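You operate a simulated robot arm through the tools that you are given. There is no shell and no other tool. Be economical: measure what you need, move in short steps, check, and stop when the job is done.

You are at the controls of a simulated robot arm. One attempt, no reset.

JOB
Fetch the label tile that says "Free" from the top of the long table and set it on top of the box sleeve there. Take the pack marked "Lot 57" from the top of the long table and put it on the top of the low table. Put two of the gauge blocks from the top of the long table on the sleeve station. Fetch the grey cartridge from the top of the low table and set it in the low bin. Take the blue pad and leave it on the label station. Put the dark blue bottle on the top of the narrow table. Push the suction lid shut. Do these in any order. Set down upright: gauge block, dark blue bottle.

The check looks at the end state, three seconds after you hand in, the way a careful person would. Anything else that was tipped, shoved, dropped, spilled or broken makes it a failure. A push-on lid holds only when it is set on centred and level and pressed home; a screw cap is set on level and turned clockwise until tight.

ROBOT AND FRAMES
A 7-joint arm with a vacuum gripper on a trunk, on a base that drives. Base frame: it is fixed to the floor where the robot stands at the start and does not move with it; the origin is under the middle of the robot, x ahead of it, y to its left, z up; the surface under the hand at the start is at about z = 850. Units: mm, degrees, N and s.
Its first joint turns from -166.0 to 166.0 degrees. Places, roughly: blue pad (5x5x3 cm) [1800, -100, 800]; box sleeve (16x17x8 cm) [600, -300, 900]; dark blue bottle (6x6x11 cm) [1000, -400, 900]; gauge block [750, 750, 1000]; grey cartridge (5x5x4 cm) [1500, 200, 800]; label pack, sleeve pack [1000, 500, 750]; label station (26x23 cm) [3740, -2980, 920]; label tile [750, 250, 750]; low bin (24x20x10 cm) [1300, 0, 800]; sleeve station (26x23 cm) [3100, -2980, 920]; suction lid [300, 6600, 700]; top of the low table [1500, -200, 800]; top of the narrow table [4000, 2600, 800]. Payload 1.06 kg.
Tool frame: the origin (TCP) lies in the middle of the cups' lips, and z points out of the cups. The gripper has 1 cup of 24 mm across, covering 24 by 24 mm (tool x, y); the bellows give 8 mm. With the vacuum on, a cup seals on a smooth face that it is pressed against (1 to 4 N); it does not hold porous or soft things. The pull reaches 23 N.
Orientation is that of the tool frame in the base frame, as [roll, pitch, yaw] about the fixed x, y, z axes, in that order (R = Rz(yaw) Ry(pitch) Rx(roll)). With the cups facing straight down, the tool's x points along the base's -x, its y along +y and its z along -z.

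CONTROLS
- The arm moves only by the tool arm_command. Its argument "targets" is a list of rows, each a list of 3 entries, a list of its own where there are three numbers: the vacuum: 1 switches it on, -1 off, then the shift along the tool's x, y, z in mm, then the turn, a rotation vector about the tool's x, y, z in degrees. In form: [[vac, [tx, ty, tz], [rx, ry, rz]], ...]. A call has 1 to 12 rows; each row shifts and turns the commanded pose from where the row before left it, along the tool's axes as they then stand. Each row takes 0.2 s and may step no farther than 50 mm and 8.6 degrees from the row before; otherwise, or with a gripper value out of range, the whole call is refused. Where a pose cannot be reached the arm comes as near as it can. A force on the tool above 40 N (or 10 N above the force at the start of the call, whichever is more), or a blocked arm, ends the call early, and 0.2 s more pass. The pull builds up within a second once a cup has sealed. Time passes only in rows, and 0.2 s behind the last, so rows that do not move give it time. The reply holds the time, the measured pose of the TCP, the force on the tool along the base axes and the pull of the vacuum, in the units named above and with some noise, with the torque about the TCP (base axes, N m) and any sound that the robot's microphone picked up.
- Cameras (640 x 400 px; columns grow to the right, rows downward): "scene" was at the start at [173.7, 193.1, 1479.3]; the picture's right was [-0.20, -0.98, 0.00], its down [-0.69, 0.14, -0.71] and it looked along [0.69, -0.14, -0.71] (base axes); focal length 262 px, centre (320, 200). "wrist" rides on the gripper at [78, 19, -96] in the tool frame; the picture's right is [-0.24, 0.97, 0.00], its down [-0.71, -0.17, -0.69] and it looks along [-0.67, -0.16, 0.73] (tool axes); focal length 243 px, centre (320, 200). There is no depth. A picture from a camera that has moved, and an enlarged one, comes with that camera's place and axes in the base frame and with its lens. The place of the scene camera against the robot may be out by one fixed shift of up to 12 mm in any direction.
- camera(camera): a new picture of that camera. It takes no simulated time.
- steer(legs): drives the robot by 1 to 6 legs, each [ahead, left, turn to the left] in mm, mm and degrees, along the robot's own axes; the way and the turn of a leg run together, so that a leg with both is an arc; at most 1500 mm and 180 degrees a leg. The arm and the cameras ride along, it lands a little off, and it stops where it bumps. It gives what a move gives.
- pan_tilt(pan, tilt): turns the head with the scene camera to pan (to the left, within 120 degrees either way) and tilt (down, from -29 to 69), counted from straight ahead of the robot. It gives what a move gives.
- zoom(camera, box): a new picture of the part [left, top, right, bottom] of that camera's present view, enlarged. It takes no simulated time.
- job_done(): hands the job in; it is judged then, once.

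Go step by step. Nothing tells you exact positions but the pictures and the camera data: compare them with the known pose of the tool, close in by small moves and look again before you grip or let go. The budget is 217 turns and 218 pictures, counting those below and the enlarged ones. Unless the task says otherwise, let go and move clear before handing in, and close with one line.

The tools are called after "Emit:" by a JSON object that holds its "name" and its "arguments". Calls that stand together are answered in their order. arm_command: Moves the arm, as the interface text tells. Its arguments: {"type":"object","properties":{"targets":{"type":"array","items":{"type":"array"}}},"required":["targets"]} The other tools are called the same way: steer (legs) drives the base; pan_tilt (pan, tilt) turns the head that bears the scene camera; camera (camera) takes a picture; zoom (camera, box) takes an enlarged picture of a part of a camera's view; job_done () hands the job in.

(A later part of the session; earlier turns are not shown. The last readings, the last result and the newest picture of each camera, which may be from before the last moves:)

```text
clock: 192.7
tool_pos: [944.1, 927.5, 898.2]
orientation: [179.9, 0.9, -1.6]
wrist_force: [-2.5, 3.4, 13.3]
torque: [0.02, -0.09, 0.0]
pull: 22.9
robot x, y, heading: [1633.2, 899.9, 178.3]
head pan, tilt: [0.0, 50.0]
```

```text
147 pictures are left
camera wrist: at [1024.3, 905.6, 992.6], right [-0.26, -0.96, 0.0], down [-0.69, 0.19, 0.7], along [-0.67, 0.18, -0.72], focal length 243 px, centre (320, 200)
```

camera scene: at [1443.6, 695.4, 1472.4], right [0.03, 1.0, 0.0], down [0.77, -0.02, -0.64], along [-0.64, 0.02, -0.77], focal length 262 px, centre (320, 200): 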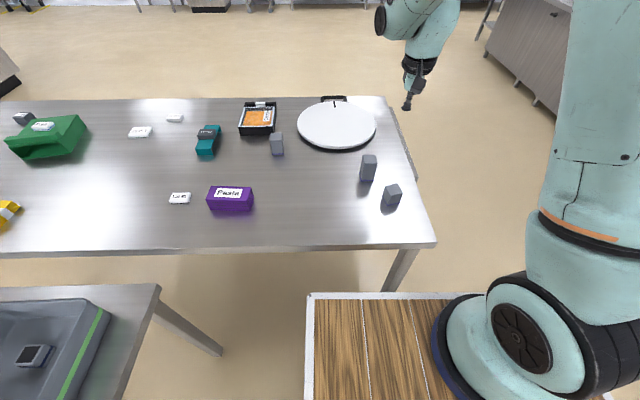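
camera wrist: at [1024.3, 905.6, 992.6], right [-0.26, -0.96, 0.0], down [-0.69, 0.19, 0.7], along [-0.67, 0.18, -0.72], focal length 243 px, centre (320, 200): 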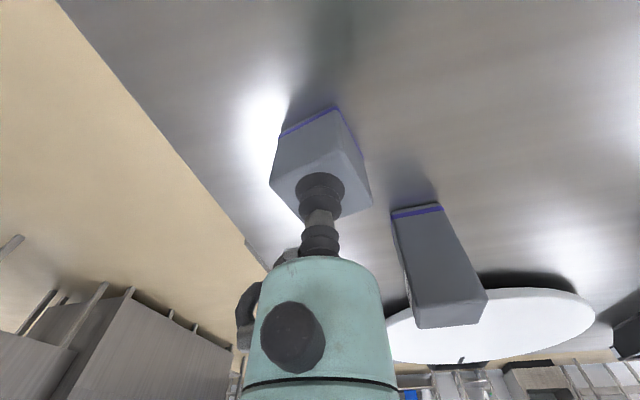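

Sealed. Lift high and drive to the sleeve station, standing at about (3100, -2140).

Emit:
{"name": "arm_command", "arguments": {"targets": [[1, [0, 0, -8], [0, 0, 0]], [1, [0, 0, -20], [0, 0, 0]], [1, [0, 0, -40], [0, 0, 0]], [1, [0, 0, -45], [0, 0, 0]], [1, [0, 0, -45], [0, 0, 0]], [1, [0, 0, -45], [0, 0, 0]], [1, [0, 0, -45], [0, 0, 0]], [1, [0, 0, 0], [0, 0, 0]]]}}

Emit:
{"name": "steer", "arguments": {"legs": [[-1466, 0, 0], [0, 0, 91.6], [1500, 0, 0], [1490, 0, 0]]}}

Emit:
{"name": "pan_tilt", "arguments": {"pan": 0, "tilt": 40}}

Emit:
{"name": "camera", "arguments": {"camera": "scene"}}

Emit:
{"name": "camera", "arguments": {"camera": "wrist"}}

```text
clock: 194.4
tool_pos: [948.9, 926.2, 1146.8]
orientation: [-180.0, 0.8, -1.6]
wrist_force: [-0.2, -0.4, -1.6]
torque: [0.0, 0.0, -0.01]
pull: 22.6
robot x, y, heading: [1633.3, 899.3, 178.6]
head pan, tilt: [0.0, 50.0]
```

```text
clock: 219.5
tool_pos: [3056.1, -2808.3, 1146.9]
orientation: [179.9, 0.9, 88.9]
wrist_force: [0.1, -0.5, -2.0]
torque: [0.05, 0.0, 0.0]
pull: 23.5
robot x, y, heading: [3074.2, -2129.3, -91.0]
head pan, tilt: [0.0, 50.0]
```

```text
clock: 220.2
tool_pos: [3055.6, -2808.5, 1146.5]
orientation: [-180.0, 0.7, 89.0]
wrist_force: [0.0, -0.3, -0.9]
torque: [0.01, -0.06, 0.0]
pull: 22.8
robot x, y, heading: [3072.7, -2127.0, -91.0]
head pan, tilt: [0.0, 40.0]
```

```text
146 pictures are left
camera scene: at [3274.2, -2312.2, 1486.5], right [-1.0, 0.02, 0.0], down [0.01, 0.64, -0.77], along [-0.01, -0.77, -0.64], focal length 262 px, centre (320, 200)
```

scene: 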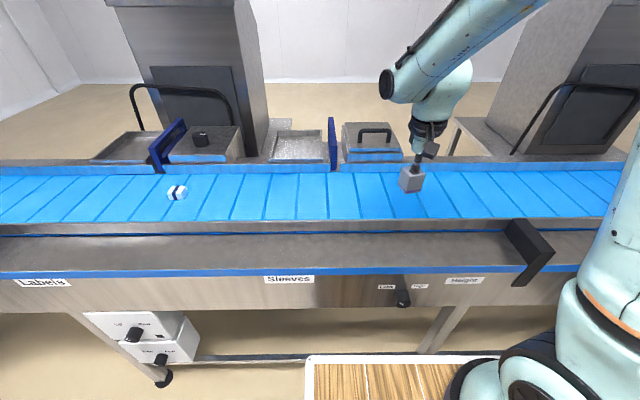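

```text
145 pictures are left
camera wrist: at [3078.0, -2728.4, 1240.6], right [0.97, -0.25, 0.0], down [-0.18, -0.69, 0.7], along [-0.17, -0.67, -0.72], focal length 243 px, centre (320, 200)
```

wrist: 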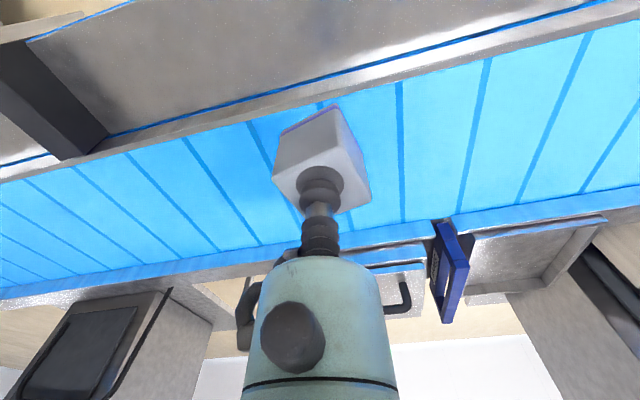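

Same layout; the station spans about x 2970–3230. I place this block at (3060,-2985), leaving room for the second.

Emit:
{"name": "arm_command", "arguments": {"targets": [[1, [-44, 2, 0], [0, 0, 0]], [1, [-44, 2, 0], [0, 0, 0]], [1, [-44, 2, 0], [0, 0, 0]], [1, [-44, 2, 0], [0, 0, 0]], [1, [0, 0, 45], [0, 0, 0]], [1, [0, 0, 45], [0, 0, 0]], [1, [0, 0, 45], [0, 0, 0]], [1, [0, 0, 18], [0, 0, 0]], [1, [0, 0, 6], [0, 0, 0]], [1, [0, 0, 4], [0, 0, 0]], [1, [0, 0, 3], [0, 0, 0]], [1, [0, 0, 0], [0, 0, 0]]]}}

Emit:
{"name": "camera", "arguments": {"camera": "wrist"}}

```text
clock: 222.8
tool_pos: [3061.2, -2986.6, 983.9]
orientation: [-180.0, 0.9, 89.0]
wrist_force: [0.0, -0.7, 2.0]
torque: [0.02, -0.02, -0.02]
pull: 23.0
robot x, y, heading: [3076.1, -2121.8, -91.1]
head pan, tilt: [0.0, 40.0]
```

```text
144 pictures are left
camera wrist: at [3082.9, -2906.9, 1077.7], right [0.97, -0.25, 0.0], down [-0.18, -0.69, 0.7], along [-0.17, -0.67, -0.72], focal length 243 px, centre (320, 200)
```

wrist: 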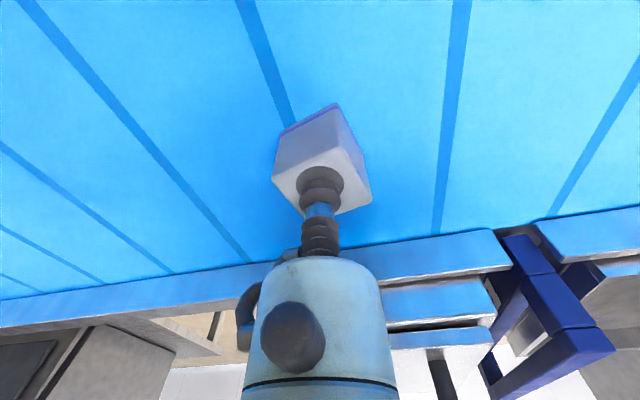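

Just touching (force turned positive). One small step more, then release and withdraw.

Emit:
{"name": "arm_command", "arguments": {"targets": [[1, [0, 0, 1.5], [0, 0, 0]], [-1, [0, 0, 0], [0, 0, 0]], [-1, [0, 0, 0], [0, 0, 0]], [-1, [0, 0, 0], [0, 0, 0]], [-1, [0, 0, 0], [0, 0, 0]], [-1, [0, 0, -5], [0, 0, 0]], [-1, [0, 0, -20], [0, 0, 0]], [-1, [0, 0, -40], [0, 0, 0]], [-1, [20, 0, -45], [0, 0, 0]], [-1, [20, 0, -40], [0, 0, 0]], [-1, [0, 0, 0], [0, 0, 0]]]}}

Emit:
{"name": "camera", "arguments": {"camera": "wrist"}}

```text
clock: 225.2
tool_pos: [3061.8, -2943.4, 1130.9]
orientation: [180.0, 0.7, 88.9]
wrist_force: [0.8, -0.1, 0.4]
torque: [-0.02, 0.02, 0.0]
pull: 0.1
robot x, y, heading: [3075.1, -2126.6, -90.9]
head pan, tilt: [0.0, 40.0]
```

```text
143 pictures are left
camera wrist: at [3082.7, -2863.8, 1225.6], right [0.97, -0.25, 0.0], down [-0.18, -0.7, 0.7], along [-0.17, -0.67, -0.72], focal length 243 px, centre (320, 200)
```

wrist: 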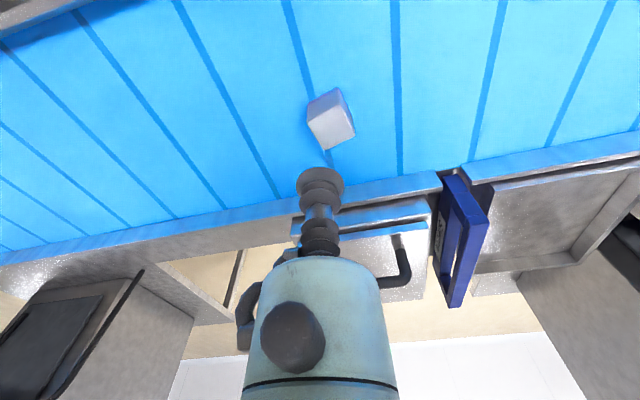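

Standing upright. Back for the second gauge block.

Emit:
{"name": "steer", "arguments": {"legs": [[-1500, 0, 0], [-1490, 0, 0], [0, 0, -89], [1500, 0, 0]]}}

Emit:
{"name": "camera", "arguments": {"camera": "wrist"}}

```text
clock: 250.3
tool_pos: [775.2, 758.8, 1131.2]
orientation: [-180.0, 1.0, 2.5]
wrist_force: [-0.1, 0.5, -0.1]
torque: [0.0, 0.01, -0.02]
pull: 0.1
robot x, y, heading: [1592.9, 795.2, -177.8]
head pan, tilt: [0.0, 40.0]
```

```text
142 pictures are left
camera wrist: at [857.6, 743.9, 1225.4], right [-0.19, -0.98, 0.0], down [-0.7, 0.14, 0.7], along [-0.68, 0.13, -0.72], focal length 243 px, centre (320, 200)
```

wrist: 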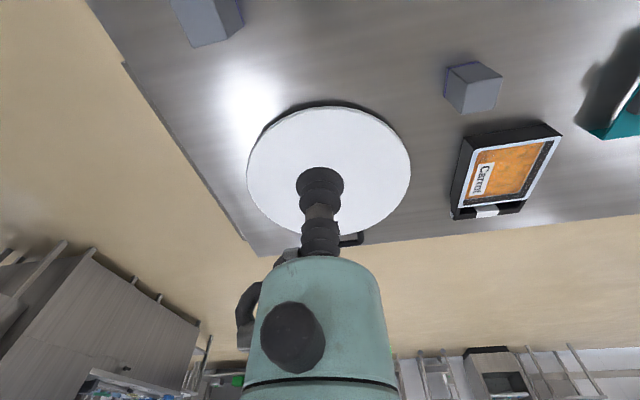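

I drifted a bit but block B at about (838,866) is in reach; I move over it.

Emit:
{"name": "arm_command", "arguments": {"targets": [[-1, [22, -34, 20], [0, 0, 0]], [-1, [22, -34, 20], [0, 0, 0]], [-1, [22, -34, 20], [0, 0, 0]], [-1, [0, 0, 40], [0, 0, 0]], [-1, [0, 0, 0], [0, 0, 0]]]}}

Emit:
{"name": "camera", "arguments": {"camera": "wrist"}}

```text
clock: 251.5
tool_pos: [836.5, 863.3, 1030.0]
orientation: [-179.9, 0.8, 2.5]
wrist_force: [0.1, -0.9, -0.2]
torque: [-0.01, 0.01, 0.0]
pull: 0.1
robot x, y, heading: [1594.3, 794.8, -177.7]
head pan, tilt: [0.0, 40.0]
```

```text
141 pictures are left
camera wrist: at [918.5, 848.6, 1124.0], right [-0.19, -0.98, 0.0], down [-0.7, 0.14, 0.7], along [-0.68, 0.13, -0.72], focal length 243 px, centre (320, 200)
```

wrist: 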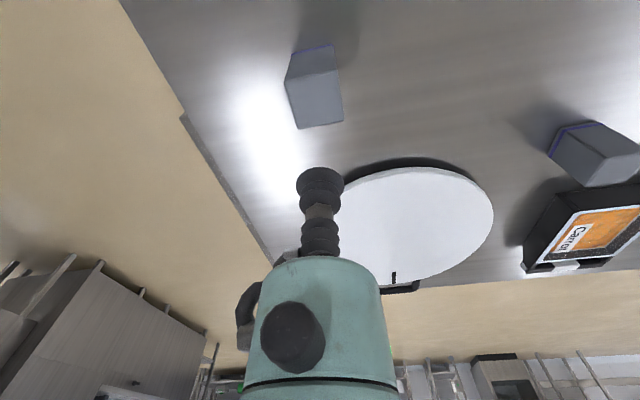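

Top centre ≈ (842,865). Close in further.

Emit:
{"name": "arm_command", "arguments": {"targets": [[-1, [5, -2, 30], [0, 0, 0]], [-1, [0, 0, 30], [0, 0, 0]], [-1, [0, 0, 0], [0, 0, 0]]]}}

Emit:
{"name": "camera", "arguments": {"camera": "wrist"}}

```text
clock: 252.3
tool_pos: [841.7, 865.8, 969.6]
orientation: [-180.0, 0.8, 2.4]
wrist_force: [0.7, 0.0, -0.7]
torque: [-0.02, -0.01, 0.02]
pull: 0.0
robot x, y, heading: [1594.8, 793.6, -177.5]
head pan, tilt: [0.0, 40.0]
```

```text
140 pictures are left
camera wrist: at [922.8, 850.5, 1064.2], right [-0.19, -0.98, 0.0], down [-0.7, 0.14, 0.7], along [-0.68, 0.13, -0.72], focal length 243 px, centre (320, 200)
```

wrist: 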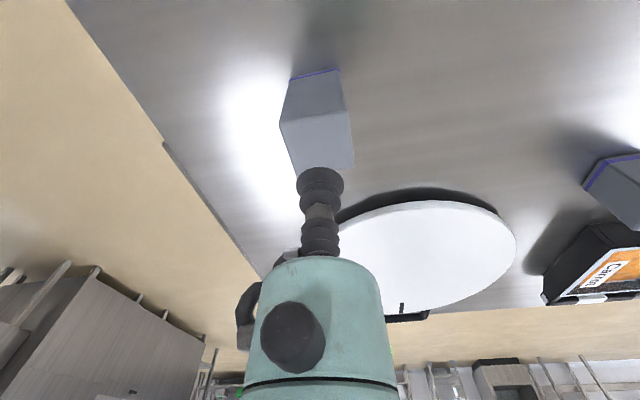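

Aligned. Descend with vacuum in steps.

Emit:
{"name": "arm_command", "arguments": {"targets": [[1, [-1, -1, 25], [0, 0, 0]], [1, [0, 0, 6], [0, 0, 0]], [1, [0, 0, 4], [0, 0, 0]], [1, [0, 0, 4], [0, 0, 0]], [1, [0, 0, 0], [0, 0, 0]]]}}

Emit:
{"name": "camera", "arguments": {"camera": "wrist"}}

```text
clock: 253.5
tool_pos: [836.8, 867.7, 932.7]
orientation: [-180.0, 1.0, 2.5]
wrist_force: [-4.5, -0.1, 15.5]
torque: [-0.02, -0.04, 0.03]
pull: 22.8
robot x, y, heading: [1592.5, 795.8, -177.6]
head pan, tilt: [0.0, 40.0]
```

```text
139 pictures are left
camera wrist: at [919.9, 851.8, 1026.4], right [-0.19, -0.98, 0.0], down [-0.7, 0.14, 0.7], along [-0.68, 0.13, -0.72], focal length 243 px, centre (320, 200)
```

wrist: 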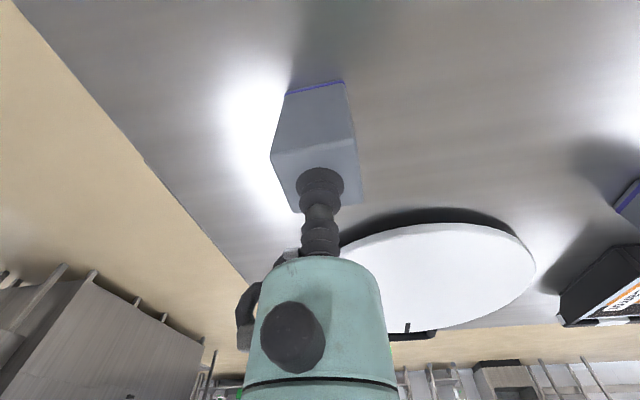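

Sealed. Lift and return to the sleeve station.

Emit:
{"name": "arm_command", "arguments": {"targets": [[1, [0, 0, -8], [0, 0, 0]], [1, [0, 0, -20], [0, 0, 0]], [1, [0, 0, -40], [0, 0, 0]], [1, [0, 0, -45], [0, 0, 0]], [1, [0, 0, -45], [0, 0, 0]], [1, [0, 0, -45], [0, 0, 0]], [1, [20, 0, -35], [0, 0, 0]], [1, [45, 0, 0], [0, 0, 0]], [1, [45, 0, 0], [0, 0, 0]]]}}

Emit:
{"name": "steer", "arguments": {"legs": [[-1500, 0, 0], [0, 0, 87.9], [1500, 0, 0], [1480, 0, 0]]}}

Emit:
{"name": "camera", "arguments": {"camera": "scene"}}

Emit:
{"name": "camera", "arguments": {"camera": "wrist"}}

```text
clock: 255.5
tool_pos: [952.5, 872.5, 1169.0]
orientation: [179.9, 0.8, 2.5]
wrist_force: [0.3, 0.6, -1.9]
torque: [-0.04, -0.05, 0.02]
pull: 22.7
robot x, y, heading: [1598.6, 795.4, -178.0]
head pan, tilt: [0.0, 40.0]
```

```text
clock: 280.7
tool_pos: [3019.4, -2772.7, 1168.0]
orientation: [180.0, 0.8, 90.6]
wrist_force: [-0.5, 0.0, -2.2]
torque: [-0.03, -0.03, -0.02]
pull: 22.8
robot x, y, heading: [3112.7, -2136.7, -89.0]
head pan, tilt: [0.0, 40.0]
```

```text
138 pictures are left
camera scene: at [3321.2, -2315.1, 1486.5], right [-1.0, -0.01, 0.0], down [-0.01, 0.64, -0.77], along [0.01, -0.77, -0.64], focal length 262 px, centre (320, 200)
```

scene: 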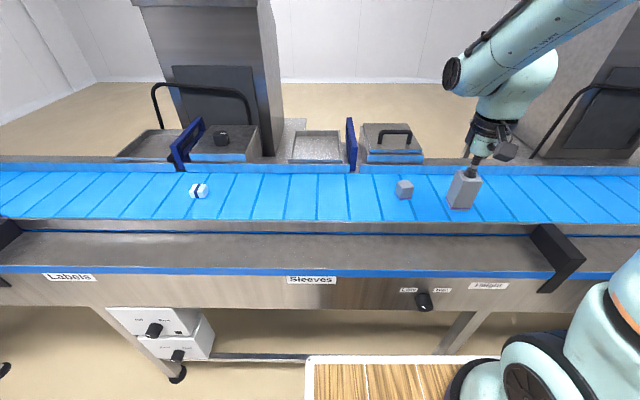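

```text
137 pictures are left
camera wrist: at [3038.4, -2692.9, 1263.0], right [0.97, -0.22, 0.0], down [-0.16, -0.7, 0.7], along [-0.15, -0.68, -0.72], focal length 243 px, centre (320, 200)
```

wrist: 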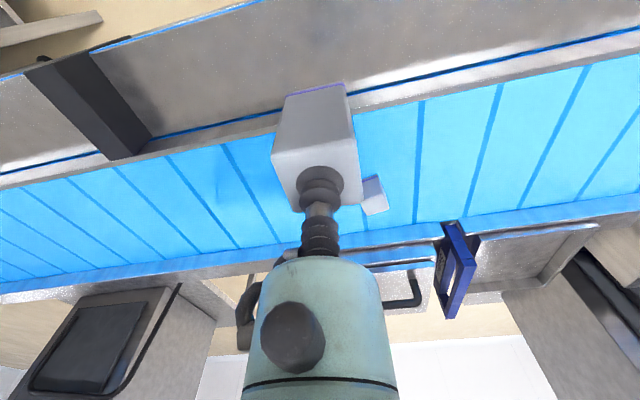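

I move the second block to (3145,-2985) beside the first and lower it near contact.

Emit:
{"name": "arm_command", "arguments": {"targets": [[1, [-42.4, 24.8, 0], [0, 0, 0]], [1, [-42.4, 24.8, 0], [0, 0, 0]], [1, [-42.4, 24.8, 0], [0, 0, 0]], [1, [-42.4, 24.8, 0], [0, 0, 0]], [1, [-42.4, 24.8, 0], [0, 0, 0]], [1, [0, 0, 45], [0, 0, 0]], [1, [0, 0, 45], [0, 0, 0]], [1, [0, 0, 38], [0, 0, 0]], [1, [0, 0, 10], [0, 0, 0]], [1, [0, 0, 4], [0, 0, 0]], [1, [0, 0, 3], [0, 0, 0]], [1, [0, 0, 0], [0, 0, 0]]]}}

Emit:
{"name": "camera", "arguments": {"camera": "wrist"}}

```text
clock: 283.3
tool_pos: [3145.5, -2986.9, 1027.3]
orientation: [180.0, 0.8, 90.6]
wrist_force: [-0.2, 0.0, -2.4]
torque: [0.03, 0.03, 0.03]
pull: 23.1
robot x, y, heading: [3120.1, -2133.6, -89.7]
head pan, tilt: [0.0, 40.0]
```

```text
136 pictures are left
camera wrist: at [3165.0, -2905.5, 1121.4], right [0.97, -0.22, 0.0], down [-0.16, -0.7, 0.7], along [-0.15, -0.68, -0.72], focal length 243 px, centre (320, 200)
```

wrist: 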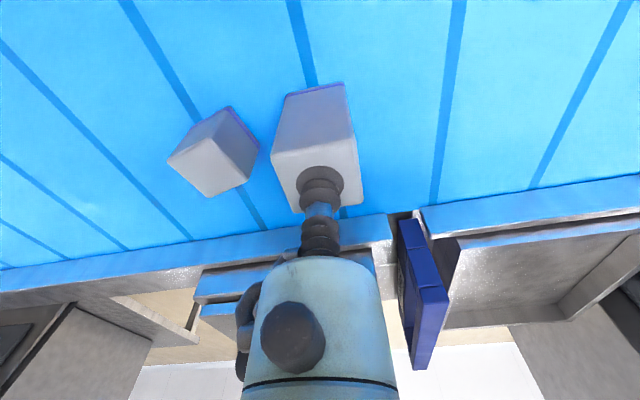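

Clear of the first block. Continue down in small steps to touch.

Emit:
{"name": "arm_command", "arguments": {"targets": [[1, [0, 0, 4], [0, 0, 0]], [1, [0, 0, 3], [0, 0, 0]], [1, [0, 0, 0], [0, 0, 0]]]}}

```text
clock: 284.1
tool_pos: [3147.0, -2985.2, 1020.0]
orientation: [-180.0, 0.8, 90.7]
wrist_force: [0.6, -0.1, -2.2]
torque: [0.01, 0.01, 0.0]
pull: 23.1
robot x, y, heading: [3112.2, -2132.2, -89.4]
head pan, tilt: [0.0, 40.0]
```

Emit:
{"name": "arm_command", "arguments": {"targets": [[1, [0, 0, 2], [0, 0, 0]], [1, [0, 0, 1.5], [0, 0, 0]], [1, [0, 0, 0], [0, 0, 0]]]}}

```text
clock: 284.9
tool_pos: [3146.1, -2986.1, 1016.1]
orientation: [-180.0, 0.7, 90.7]
wrist_force: [-0.4, -1.3, -1.7]
torque: [-0.02, 0.03, -0.01]
pull: 22.6
robot x, y, heading: [3115.5, -2124.5, -89.4]
head pan, tilt: [0.0, 40.0]
```

Still hanging; I step down a little further.

Emit:
{"name": "arm_command", "arguments": {"targets": [[1, [0, 0, 1.5], [0, 0, 0]], [1, [0, 0, 1.5], [0, 0, 0]], [1, [0, 0, 0], [0, 0, 0]]]}}

Emit:
{"name": "camera", "arguments": {"camera": "wrist"}}

```text
clock: 285.7
tool_pos: [3146.1, -2986.7, 1014.2]
orientation: [-180.0, 0.9, 90.8]
wrist_force: [-0.1, -0.6, 3.5]
torque: [-0.01, -0.03, 0.0]
pull: 22.7
robot x, y, heading: [3115.2, -2133.3, -88.9]
head pan, tilt: [0.0, 40.0]
```

```text
135 pictures are left
camera wrist: at [3164.9, -2905.8, 1107.9], right [0.97, -0.22, 0.0], down [-0.16, -0.7, 0.7], along [-0.15, -0.68, -0.72], focal length 243 px, centre (320, 200)
```

wrist: 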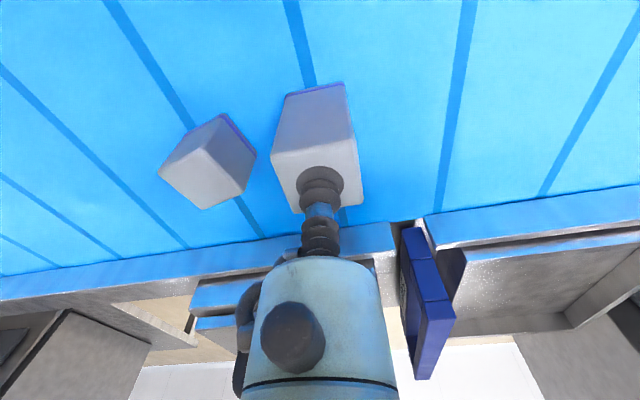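

Touching now (3.5 N). Release and withdraw straight up.

Emit:
{"name": "arm_command", "arguments": {"targets": [[1, [0, 0, 0.5], [0, 0, 0]], [-1, [0, 0, 0], [0, 0, 0]], [-1, [0, 0, 0], [0, 0, 0]], [-1, [0, 0, 0], [0, 0, 0]], [-1, [0, 0, 0], [0, 0, 0]], [-1, [0, 0, -5], [0, 0, 0]], [-1, [0, 0, -20], [0, 0, 0]], [-1, [0, 0, -40], [0, 0, 0]], [-1, [20, 0, -45], [0, 0, 0]], [-1, [20, 0, -40], [0, 0, 0]], [-1, [0, 0, 0], [0, 0, 0]]]}}

Emit:
{"name": "camera", "arguments": {"camera": "wrist"}}

```text
clock: 288.1
tool_pos: [3145.7, -2943.0, 1161.6]
orientation: [179.9, 0.8, 90.8]
wrist_force: [0.0, 0.1, -0.6]
torque: [0.02, 0.0, 0.01]
pull: 0.1
robot x, y, heading: [3113.9, -2131.8, -89.5]
head pan, tilt: [0.0, 40.0]
```

```text
134 pictures are left
camera wrist: at [3163.8, -2863.9, 1255.9], right [0.97, -0.22, 0.0], down [-0.16, -0.7, 0.69], along [-0.15, -0.68, -0.72], focal length 243 px, centre (320, 200)
```

wrist: 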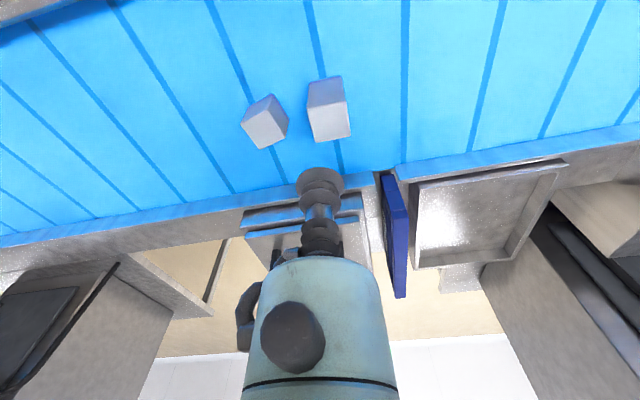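

Both blocks stand on the sleeve station. Now the bottle at about (1005,-405): I'll approach from the long table's right end, facing +y, at about (1000,-1250).

Emit:
{"name": "steer", "arguments": {"legs": [[-880, 0, 0], [0, 0, 179.3], [0, 1057, 0], [0, 1057, 0]]}}

Emit:
{"name": "pan_tilt", "arguments": {"pan": -10, "tilt": 40}}

Emit:
{"name": "camera", "arguments": {"camera": "scene"}}

```text
clock: 310.3
tool_pos: [925.1, -560.9, 1160.9]
orientation: [180.0, 0.8, -87.0]
wrist_force: [-0.7, -0.3, -0.9]
torque: [-0.03, 0.03, -0.04]
pull: 0.0
robot x, y, heading: [988.7, -1374.3, 92.8]
head pan, tilt: [0.0, 40.0]
```

```text
clock: 311.0
tool_pos: [925.0, -561.5, 1162.0]
orientation: [-180.0, 0.8, -86.9]
wrist_force: [0.5, -0.5, 0.4]
torque: [0.0, 0.0, -0.02]
pull: 0.1
robot x, y, heading: [988.3, -1370.7, 93.1]
head pan, tilt: [-10.0, 40.0]
```

```text
133 pictures are left
camera scene: at [777.0, -1199.7, 1486.5], right [0.99, -0.12, 0.0], down [-0.08, -0.64, -0.77], along [0.09, 0.76, -0.64], focal length 262 px, centre (320, 200)
```

scene: 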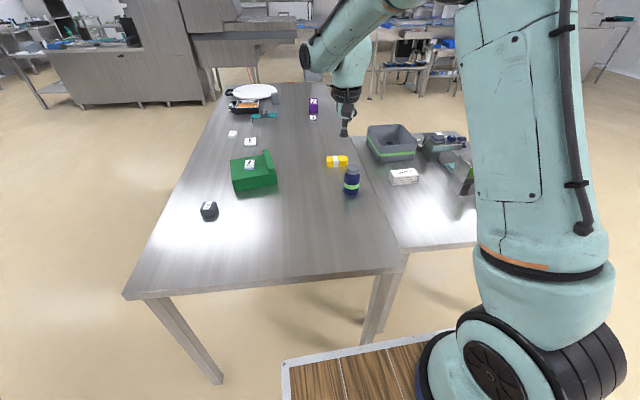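

The bottle is ahead at about (990,-420). I advance 150 mm and straighten the heading.

Emit:
{"name": "steer", "arguments": {"legs": [[130, 0, -3]]}}

Emit:
{"name": "camera", "arguments": {"camera": "wrist"}}

```text
clock: 312.3
tool_pos: [965.6, -428.9, 1161.7]
orientation: [-180.0, 0.8, -90.0]
wrist_force: [-0.1, -0.3, -0.1]
torque: [-0.01, 0.02, 0.03]
pull: 0.1
robot x, y, heading: [984.0, -1243.3, 89.9]
head pan, tilt: [-10.0, 40.0]
```

```text
132 pictures are left
camera wrist: at [947.3, -508.6, 1255.7], right [-0.97, 0.23, 0.0], down [0.17, 0.7, 0.7], along [0.16, 0.68, -0.72], focal length 243 px, centre (320, 200)
```

wrist: 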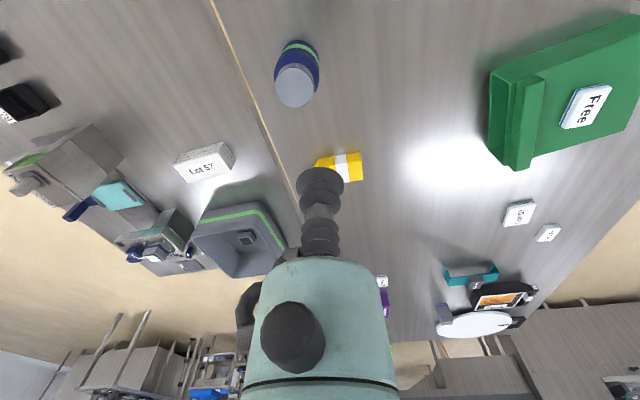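

The bottle's cap is at about (1000,-415). Move over it and lower to ~70 mm above.

Emit:
{"name": "arm_command", "arguments": {"targets": [[-1, [-13, -34, 20], [0, 0, 0]], [-1, [0, 0, 45], [0, 0, 0]], [-1, [0, 0, 45], [0, 0, 0]], [-1, [0, 0, 20], [0, 0, 0]], [-1, [0, 0, 0], [0, 0, 0]]]}}

Emit:
{"name": "camera", "arguments": {"camera": "wrist"}}

```text
clock: 313.5
tool_pos: [997.7, -415.5, 1032.4]
orientation: [180.0, 0.8, -90.0]
wrist_force: [-0.4, 0.3, -0.6]
torque: [0.0, 0.02, -0.02]
pull: 0.0
robot x, y, heading: [985.0, -1241.2, 90.1]
head pan, tilt: [-10.0, 40.0]
```

```text
131 pictures are left
camera wrist: at [981.5, -494.5, 1126.7], right [-0.97, 0.23, 0.0], down [0.17, 0.7, 0.7], along [0.16, 0.68, -0.72], focal length 243 px, centre (320, 200)
```

wrist: 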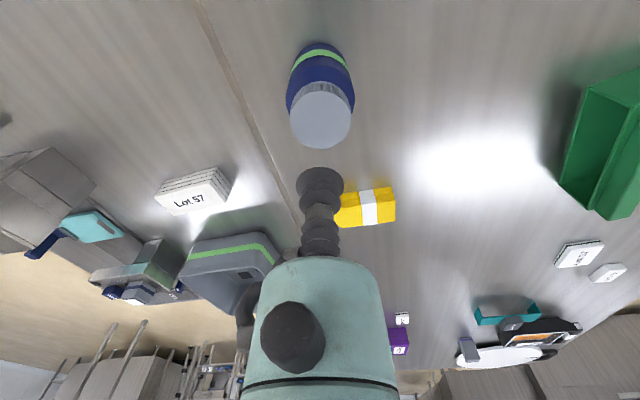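

Aligned. Descend with vacuum on in small steps.

Emit:
{"name": "arm_command", "arguments": {"targets": [[1, [0, -1, 45], [0, 0, 0]], [1, [0, 0, 12], [0, 0, 0]], [1, [0, 0, 6], [0, 0, 0]], [1, [0, 0, 4], [0, 0, 0]], [1, [0, 0, 3], [0, 0, 0]], [1, [0, 0, 0], [0, 0, 0]]]}}

Emit:
{"name": "camera", "arguments": {"camera": "wrist"}}

```text
clock: 314.9
tool_pos: [999.5, -412.8, 961.2]
orientation: [180.0, 0.9, -90.0]
wrist_force: [-0.4, -0.2, 0.4]
torque: [-0.02, 0.03, -0.01]
pull: 23.2
robot x, y, heading: [983.3, -1239.6, 90.2]
head pan, tilt: [-10.0, 40.0]
```

```text
130 pictures are left
camera wrist: at [982.3, -492.8, 1056.0], right [-0.97, 0.23, 0.0], down [0.17, 0.7, 0.7], along [0.16, 0.68, -0.72], focal length 243 px, centre (320, 200)
```

wrist: 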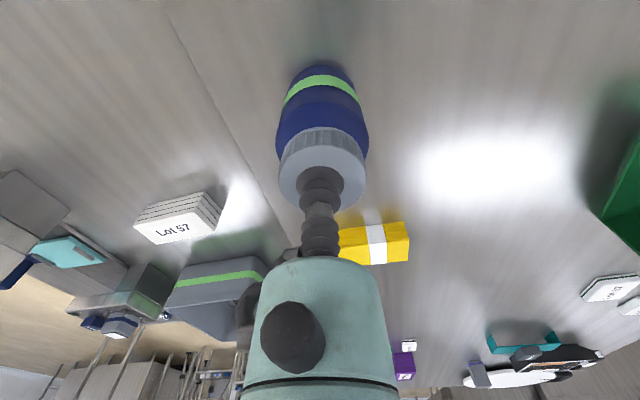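

Sealed on the cap. Lift, then drive around the low table toward the narrow table and look.

Emit:
{"name": "arm_command", "arguments": {"targets": [[1, [0, 0, -8], [0, 0, 0]], [1, [0, 0, -20], [0, 0, 0]], [1, [0, 0, -40], [0, 0, 0]], [1, [0, 0, -45], [0, 0, 0]], [1, [0, 0, -45], [0, 0, 0]], [1, [20, 0, -40], [0, 0, 0]], [1, [45, 0, 0], [0, 0, 0]], [1, [45, 0, 0], [0, 0, 0]], [1, [40, 0, 0], [0, 0, 0]]]}}

Emit:
{"name": "steer", "arguments": {"legs": [[-60, 0, 0], [0, -1450, 0], [1450, 0, 0], [1400, 0, 0], [0, 0, -60]]}}

Emit:
{"name": "pan_tilt", "arguments": {"pan": 0, "tilt": 20}}

Emit:
{"name": "camera", "arguments": {"camera": "scene"}}

```text
clock: 316.9
tool_pos: [1000.7, -567.2, 1156.5]
orientation: [180.0, 0.8, -90.1]
wrist_force: [0.7, 0.5, -2.1]
torque: [-0.03, 0.01, 0.01]
pull: 22.5
robot x, y, heading: [986.2, -1243.5, 90.1]
head pan, tilt: [-10.0, 40.0]
```

```text
clock: 340.7
tool_pos: [3001.2, 1896.3, 1157.6]
orientation: [-179.8, 0.8, -148.7]
wrist_force: [0.2, 0.7, -1.7]
torque: [0.01, 0.0, 0.01]
pull: 22.5
robot x, y, heading: [2417.3, 1560.4, 31.0]
head pan, tilt: [-10.0, 40.0]
```

```text
clock: 341.5
tool_pos: [3001.4, 1894.9, 1156.1]
orientation: [-180.0, 0.9, -148.6]
wrist_force: [0.4, -0.5, -2.6]
torque: [0.01, 0.01, 0.02]
pull: 22.8
robot x, y, heading: [2416.5, 1561.2, 31.1]
head pan, tilt: [0.0, 20.0]
```

```text
129 pictures are left
camera scene: at [2466.2, 1837.9, 1517.9], right [0.52, -0.85, 0.0], down [-0.29, -0.18, -0.94], along [0.8, 0.49, -0.34], focal length 262 px, centre (320, 200)
```

scene: 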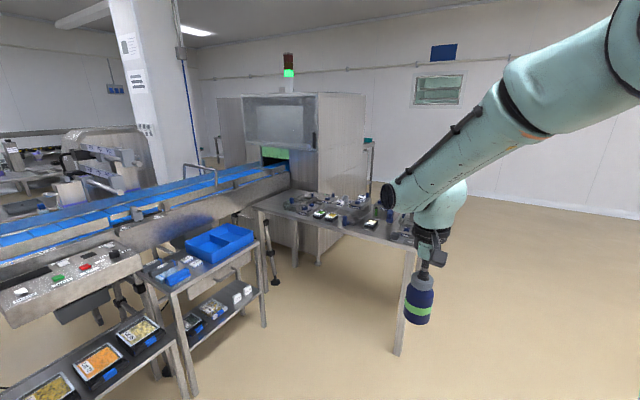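

The narrow table's near edge runs at x≈3840 from y≈2056 to 3250, cluttered with tools. I enlarge to find a free place.

Emit:
{"name": "zoom", "arguments": {"camera": "scene", "box": [245, 170, 445, 295]}}

```text
3.20 times, centred on (345, 232) of scene
camera zoom: at [2466.2, 1837.9, 1517.9], right [0.52, -0.85, 0.0], down [-0.29, -0.18, -0.94], along [0.8, 0.49, -0.34], focal length 840 px, centre (240, 96)
```

zoom: 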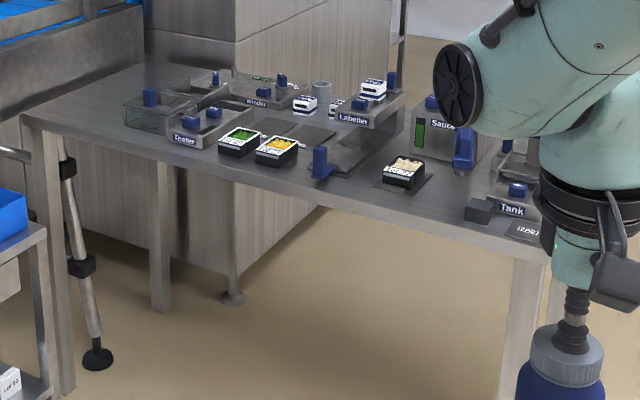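

I go to about (3120, 2450), facing the table, and look down on it.

Emit:
{"name": "steer", "arguments": {"legs": [[0, 0, -31], [0, 890, 0], [650, 0, 0]]}}

Emit:
{"name": "pan_tilt", "arguments": {"pan": 0, "tilt": 40}}

Emit:
{"name": "camera", "arguments": {"camera": "scene"}}

Emit:
{"name": "camera", "arguments": {"camera": "wrist"}}

```text
clock: 350.9
tool_pos: [3741.1, 2446.4, 1157.2]
orientation: [180.0, 0.7, -179.4]
wrist_force: [0.0, 1.2, -2.0]
torque: [-0.04, 0.01, 0.0]
pull: 22.2
robot x, y, heading: [3063.2, 2457.5, 0.5]
head pan, tilt: [0.0, 20.0]
```

```text
clock: 351.8
tool_pos: [3740.6, 2446.1, 1157.1]
orientation: [180.0, 0.9, -179.5]
wrist_force: [-0.1, -0.3, -1.7]
torque: [0.02, -0.02, -0.01]
pull: 22.7
robot x, y, heading: [3064.3, 2454.9, 0.5]
head pan, tilt: [0.0, 40.0]
```

```text
127 pictures are left
camera scene: at [3242.3, 2667.5, 1486.6], right [0.01, -1.0, 0.0], down [-0.64, -0.01, -0.77], along [0.77, 0.01, -0.64], focal length 262 px, centre (320, 200)
```

scene: 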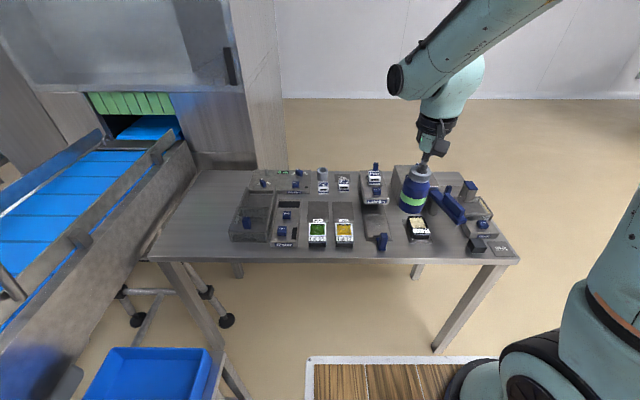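

```text
126 pictures are left
camera wrist: at [3661.8, 2464.6, 1251.3], right [0.23, 0.97, 0.0], down [0.7, -0.17, 0.7], along [0.68, -0.16, -0.72], focal length 243 px, centre (320, 200)
```

wrist: 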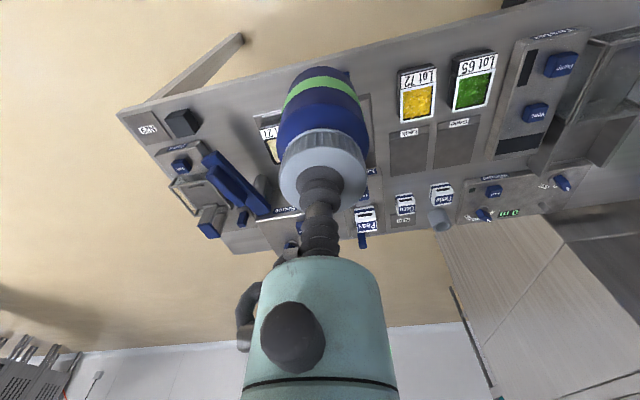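

The left end of the table (y≈2950–3200) has a large free area. I shift the base a little left and ahead so (3890,3080) is in reach.

Emit:
{"name": "steer", "arguments": {"legs": [[120, 0, -0.5], [0, 170, 0]]}}

Emit:
{"name": "arm_command", "arguments": {"targets": [[1, [0, 45, 0], [0, 0, 0]], [1, [0, 45, 0], [0, 0, 0]], [1, [0, 45, 0], [0, 0, 0]], [1, [0, 45, 0], [0, 0, 0]], [1, [0, 45, 0], [0, 0, 0]], [1, [0, 45, 0], [0, 0, 0]], [1, [0, 45, 0], [0, 0, 0]], [1, [0, 45, 0], [0, 0, 0]], [1, [0, 0, 0], [0, 0, 0]]]}}

Emit:
{"name": "camera", "arguments": {"camera": "wrist"}}

Emit:
{"name": "camera", "arguments": {"camera": "scene"}}

```text
clock: 354.1
tool_pos: [3860.4, 2608.6, 1156.3]
orientation: [180.0, 0.7, 180.0]
wrist_force: [-0.5, 0.3, -2.7]
torque: [0.01, -0.01, -0.03]
pull: 23.1
robot x, y, heading: [3185.3, 2626.7, -0.1]
head pan, tilt: [0.0, 40.0]
```

```text
clock: 356.1
tool_pos: [3860.6, 2967.7, 1156.9]
orientation: [-180.0, 0.9, 179.9]
wrist_force: [1.2, 0.0, -2.1]
torque: [0.0, 0.05, -0.01]
pull: 22.7
robot x, y, heading: [3184.3, 2624.7, -0.1]
head pan, tilt: [0.0, 40.0]
```

```text
125 pictures are left
camera wrist: at [3782.7, 2987.7, 1251.2], right [0.24, 0.97, 0.0], down [0.7, -0.17, 0.7], along [0.68, -0.16, -0.72], focal length 243 px, centre (320, 200)
```

wrist: 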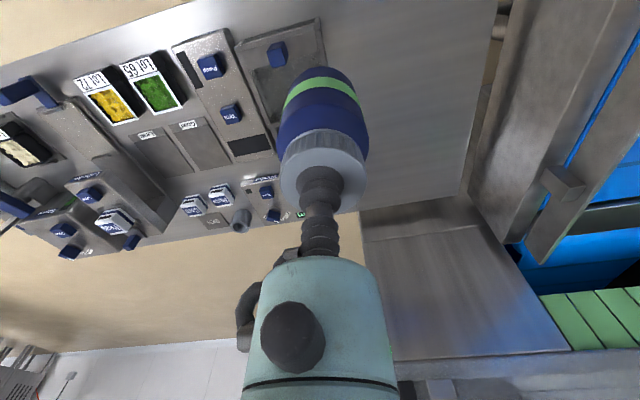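

```text
124 pictures are left
camera scene: at [3365.1, 2834.9, 1486.5], right [0.0, -1.0, 0.0], down [-0.64, 0.0, -0.77], along [0.77, 0.0, -0.64], focal length 262 px, centre (320, 200)
```

scene: 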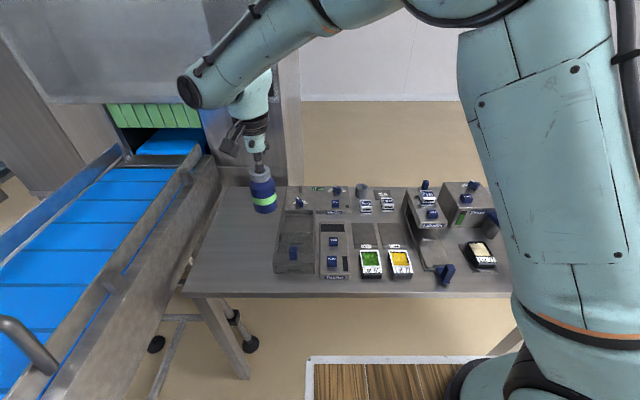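

Free area confirmed. I move to (3890,3090) and lower to about 930.

Emit:
{"name": "arm_command", "arguments": {"targets": [[1, [-10, 41, 0], [0, 0, 0]], [1, [-10, 41, 0], [0, 0, 0]], [1, [-10, 40, 0], [0, 0, 0]], [1, [0, 0, 45], [0, 0, 0]], [1, [0, 0, 45], [0, 0, 0]], [1, [0, 0, 45], [0, 0, 0]], [1, [0, 0, 45], [0, 0, 0]], [1, [0, 0, 40], [0, 0, 0]], [1, [0, 0, 0], [0, 0, 0]]]}}

Emit:
{"name": "camera", "arguments": {"camera": "wrist"}}

Emit:
{"name": "zoom", "arguments": {"camera": "scene", "box": [150, 120, 350, 320]}}

```text
clock: 358.1
tool_pos: [3895.6, 3090.8, 937.7]
orientation: [180.0, 0.9, 179.9]
wrist_force: [-0.5, -0.4, -2.0]
torque: [0.02, 0.03, 0.01]
pull: 22.9
robot x, y, heading: [3184.0, 2623.7, -0.1]
head pan, tilt: [0.0, 40.0]
```

```text
123 pictures are left
camera wrist: at [3818.0, 3109.0, 1031.5], right [0.24, 0.97, 0.0], down [0.7, -0.17, 0.7], along [0.68, -0.16, -0.72], focal length 243 px, centre (320, 200)
```

wrist: 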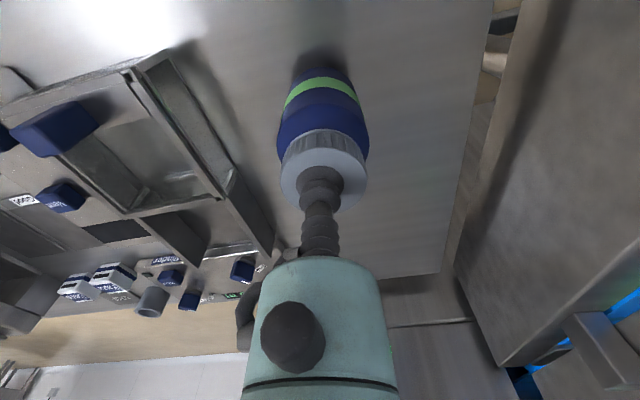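

```text
2.00 times, centred on (250, 220) of scene
camera zoom: at [3365.1, 2834.9, 1486.5], right [0.0, -1.0, 0.0], down [-0.64, 0.0, -0.77], along [0.77, 0.0, -0.64], focal length 525 px, centre (460, 160)
```

zoom: 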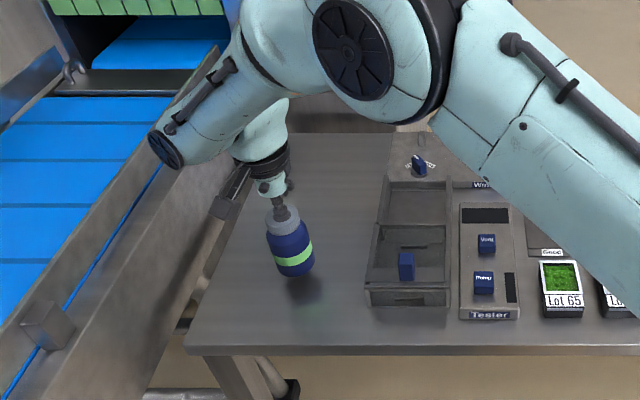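

The spot is clear. I lower in small steps until contact.

Emit:
{"name": "arm_command", "arguments": {"targets": [[1, [0, 0, 12], [0, 0, 0]], [1, [0, 0, 8], [0, 0, 0]], [1, [0, 0, 5], [0, 0, 0]], [1, [0, 0, 4], [0, 0, 0]], [1, [0, 0, 0], [0, 0, 0]]]}}

Emit:
{"name": "zoom", "arguments": {"camera": "scene", "box": [210, 180, 310, 280]}}

```text
clock: 359.2
tool_pos: [3895.6, 3088.9, 910.5]
orientation: [179.8, 1.0, 179.9]
wrist_force: [2.8, -0.6, 13.9]
torque: [-0.02, 0.06, 0.01]
pull: 22.7
robot x, y, heading: [3189.4, 2624.2, -0.3]
head pan, tilt: [0.0, 40.0]
```

```text
4.00 times, centred on (260, 230) of scene
camera zoom: at [3364.8, 2834.6, 1486.6], right [0.0, -1.0, 0.0], down [-0.64, 0.0, -0.77], along [0.77, 0.0, -0.64], focal length 1050 px, centre (560, 80)
```

zoom: 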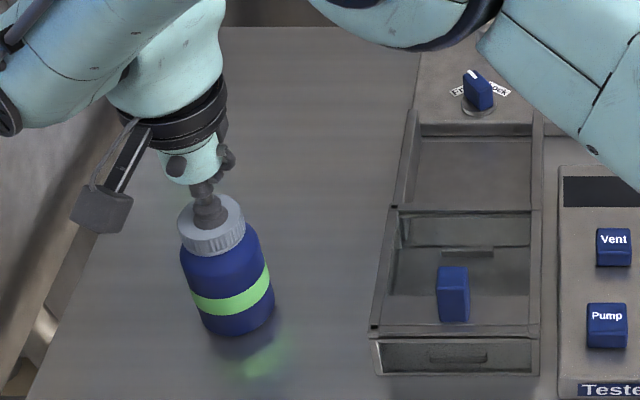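

Contact (14 N). Ease up 2 mm, release, and lift straight away.

Emit:
{"name": "arm_command", "arguments": {"targets": [[1, [0, 0, -2], [0, 0, 0]], [-1, [0, 0, 0], [0, 0, 0]], [-1, [0, 0, 0], [0, 0, 0]], [-1, [0, 0, 0], [0, 0, 0]], [-1, [0, 0, 0], [0, 0, 0]], [-1, [0, 0, -4], [0, 0, 0]], [-1, [0, 0, -20], [0, 0, 0]], [-1, [0, 0, -40], [0, 0, 0]], [-1, [0, 0, -45], [0, 0, 0]], [-1, [0, 0, -45], [0, 0, 0]], [-1, [0, 0, -45], [0, 0, 0]], [-1, [0, 0, 0], [0, 0, 0]]]}}

Emit:
{"name": "camera", "arguments": {"camera": "wrist"}}

```text
clock: 361.9
tool_pos: [3892.5, 3088.2, 1109.9]
orientation: [179.9, 0.8, 179.9]
wrist_force: [-0.4, -0.3, 0.6]
torque: [0.0, -0.05, -0.03]
pull: 0.1
robot x, y, heading: [3187.9, 2625.3, -0.2]
head pan, tilt: [0.0, 40.0]
```

```text
120 pictures are left
camera wrist: at [3814.5, 3109.1, 1204.4], right [0.24, 0.97, 0.0], down [0.7, -0.17, 0.7], along [0.68, -0.16, -0.72], focal length 243 px, centre (320, 200)
```

wrist: 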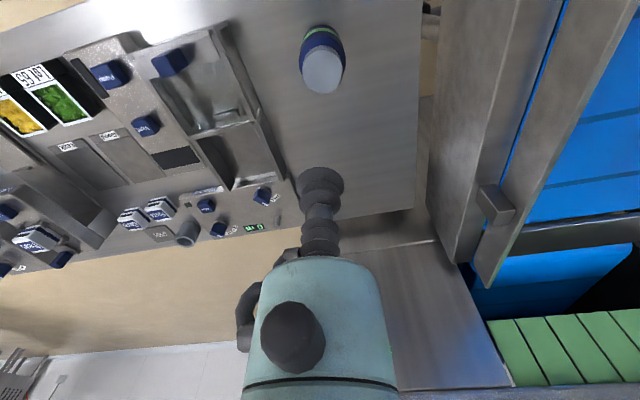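

The bottle stands upright on the narrow table. Remaining: the suction lid near (300,6600), beyond the machine row; I retract the arm and drive to about (90,1975) to find a way through.

Emit:
{"name": "arm_command", "arguments": {"targets": [[-1, [12, -45, -4], [0, 0, 0]], [-1, [12, -45, -4], [0, 0, 0]], [-1, [12, -45, -4], [0, 0, 0]], [-1, [12, -45, -4], [0, 0, 0]], [-1, [12, -45, -4], [0, 0, 0]], [-1, [12, -45, -4], [0, 0, 0]], [-1, [12, -45, -4], [0, 0, 0]], [-1, [12, -45, -4], [0, 0, 0]], [-1, [12, -45, -4], [0, 0, 0]], [-1, [0, -45, 0], [0, 0, 0]]]}}

Emit:
{"name": "steer", "arguments": {"legs": [[-400, 0, 0], [0, -650, 0], [-1500, 0, 0], [-1200, 0, 0], [0, 0, 90]]}}

Emit:
{"name": "pan_tilt", "arguments": {"pan": 20, "tilt": 10}}

Emit:
{"name": "camera", "arguments": {"camera": "scene"}}

Emit:
{"name": "pan_tilt", "arguments": {"pan": 80, "tilt": 10}}

Emit:
{"name": "camera", "arguments": {"camera": "scene"}}

```text
clock: 364.1
tool_pos: [3784.3, 2640.7, 1144.6]
orientation: [180.0, 1.0, 180.0]
wrist_force: [0.2, 0.1, 0.3]
torque: [-0.03, 0.01, 0.01]
pull: 0.0
robot x, y, heading: [3184.9, 2627.8, -0.2]
head pan, tilt: [0.0, 40.0]
```

```text
clock: 386.3
tool_pos: [90.6, 2608.2, 1143.7]
orientation: [180.0, 0.8, -91.0]
wrist_force: [-0.4, -0.1, -0.2]
torque: [-0.01, -0.01, -0.01]
pull: 0.0
robot x, y, heading: [95.3, 2011.2, 88.9]
head pan, tilt: [0.0, 40.0]
```

```text
clock: 387.2
tool_pos: [90.6, 2608.5, 1145.4]
orientation: [180.0, 0.8, -91.0]
wrist_force: [0.2, 0.2, 0.2]
torque: [-0.02, -0.01, 0.03]
pull: 0.0
robot x, y, heading: [96.8, 2011.9, 89.1]
head pan, tilt: [20.0, 10.0]
```

```text
119 pictures are left
camera scene: at [-148.2, 2200.4, 1534.1], right [0.95, 0.33, 0.0], down [0.06, -0.17, -0.98], along [-0.32, 0.93, -0.17], focal length 262 px, centre (320, 200)
```

scene: 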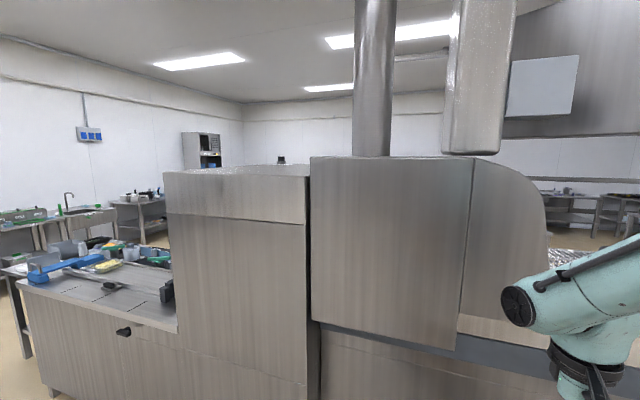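

```text
clock: 388.5
tool_pos: [88.8, 2608.9, 1144.9]
orientation: [-180.0, 0.8, -91.0]
wrist_force: [0.4, -0.3, 0.6]
torque: [0.04, 0.0, 0.0]
pull: 0.0
robot x, y, heading: [94.9, 2012.6, 89.1]
head pan, tilt: [80.0, 10.0]
```

```text
118 pictures are left
camera scene: at [-209.2, 2130.3, 1534.2], right [0.19, 0.98, 0.0], down [0.17, -0.03, -0.98], along [-0.97, 0.19, -0.17], focal length 262 px, centre (320, 200)
```

scene: 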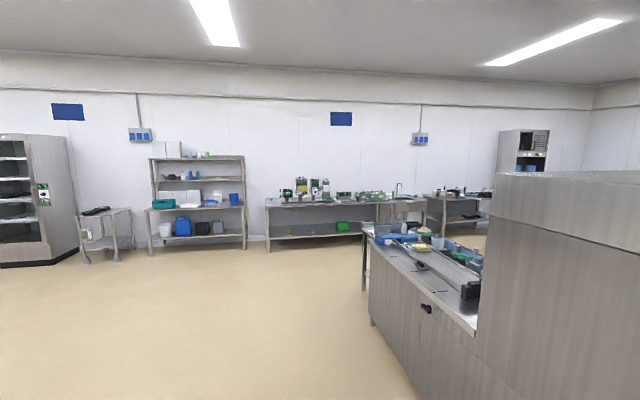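

The aisle passes the left end of the wash machine (x≈-2900) with wall benches at x≈-4400. I drive along x≈-3600 up to y≈4500 and look right.

Emit:
{"name": "steer", "arguments": {"legs": [[0, 1450, 0.9], [0, 1450, 0], [0, 800, 0], [1400, 0, 0]]}}

Emit:
{"name": "pan_tilt", "arguments": {"pan": -20, "tilt": 15}}

Emit:
{"name": "camera", "arguments": {"camera": "scene"}}

```text
clock: 412.9
tool_pos: [-3581.7, 4025.9, 1145.0]
orientation: [180.0, 0.9, -91.2]
wrist_force: [-0.1, 0.1, -0.4]
torque: [-0.01, -0.04, -0.01]
pull: 0.0
robot x, y, heading: [-3578.7, 3426.6, 89.0]
head pan, tilt: [80.0, 10.0]
```

```text
clock: 414.7
tool_pos: [-3580.9, 4024.8, 1144.5]
orientation: [-179.9, 0.8, -91.1]
wrist_force: [-0.6, 0.4, 0.2]
torque: [-0.02, 0.02, 0.01]
pull: 0.1
robot x, y, heading: [-3577.0, 3425.8, 89.0]
head pan, tilt: [-20.0, 15.0]
```

```text
117 pictures are left
camera scene: at [-3757.5, 3617.1, 1526.1], right [0.93, -0.36, 0.0], down [-0.09, -0.24, -0.97], along [0.35, 0.9, -0.26], focal length 262 px, centre (320, 200)
```

scene: 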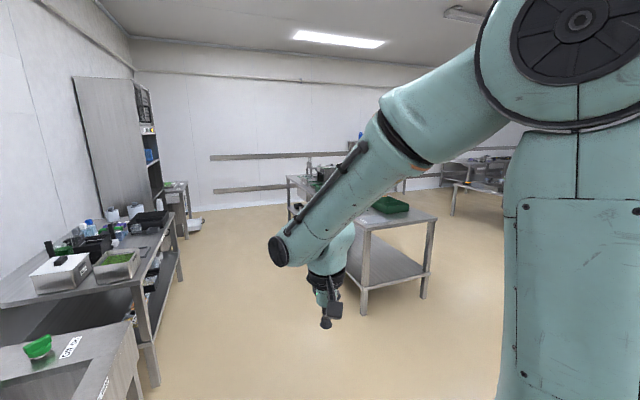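

There's a table at x≈-2700..-2050 from y≈5245. I go ahead to y≈4450 and look along +x for a lane.

Emit:
{"name": "steer", "arguments": {"legs": [[1000, 0, 1]]}}

Emit:
{"name": "pan_tilt", "arguments": {"pan": -60, "tilt": 12}}

Emit:
{"name": "camera", "arguments": {"camera": "scene"}}

Emit:
{"name": "pan_tilt", "arguments": {"pan": -110, "tilt": 12}}

Emit:
{"name": "camera", "arguments": {"camera": "scene"}}

```text
clock: 419.8
tool_pos: [-3584.3, 5021.1, 1144.5]
orientation: [-180.0, 0.8, -90.0]
wrist_force: [0.5, 0.2, 0.6]
torque: [-0.02, -0.02, -0.05]
pull: 0.0
robot x, y, heading: [-3569.0, 4423.1, 90.1]
head pan, tilt: [-20.0, 15.0]
```

```text
clock: 420.9
tool_pos: [-3584.6, 5020.9, 1145.4]
orientation: [180.0, 0.8, -89.9]
wrist_force: [0.5, -0.2, 0.5]
torque: [-0.03, 0.0, 0.01]
pull: 0.2
robot x, y, heading: [-3571.1, 4417.7, 90.1]
head pan, tilt: [-60.0, 12.0]
```

```text
116 pictures are left
camera scene: at [-3703.0, 4568.4, 1531.0], right [0.5, -0.87, 0.0], down [-0.18, -0.1, -0.98], along [0.85, 0.49, -0.21], focal length 262 px, centre (320, 200)
```

scene: 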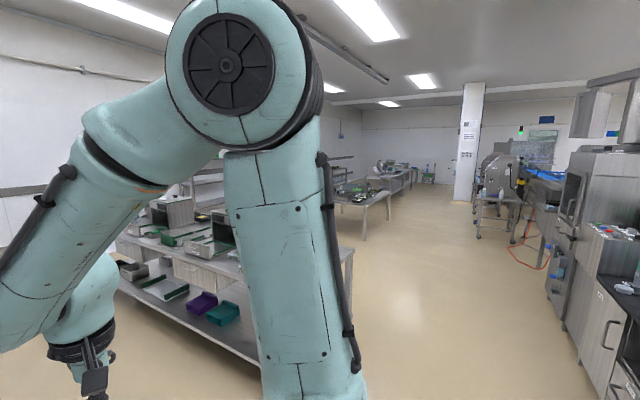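

```text
clock: 422.1
tool_pos: [-3583.2, 5019.4, 1145.1]
orientation: [180.0, 0.8, -89.9]
wrist_force: [-0.4, 0.3, -0.2]
torque: [0.0, 0.02, -0.02]
pull: 0.1
robot x, y, heading: [-3571.1, 4423.0, 89.9]
head pan, tilt: [-110.0, 12.0]
```

```text
115 pictures are left
camera scene: at [-3696.0, 4489.9, 1531.0], right [-0.34, -0.94, 0.0], down [-0.2, 0.07, -0.98], along [0.92, -0.33, -0.21], focal length 262 px, centre (320, 200)
```

scene: 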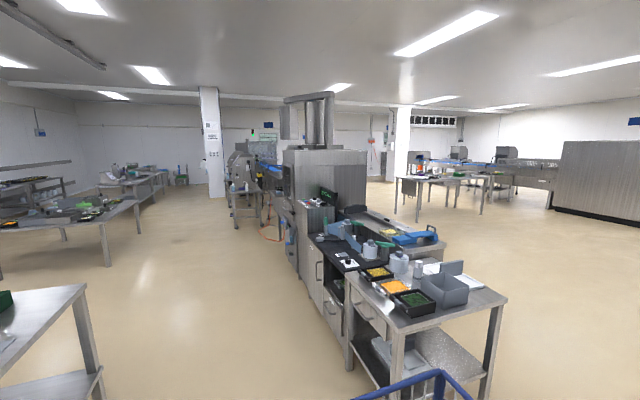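

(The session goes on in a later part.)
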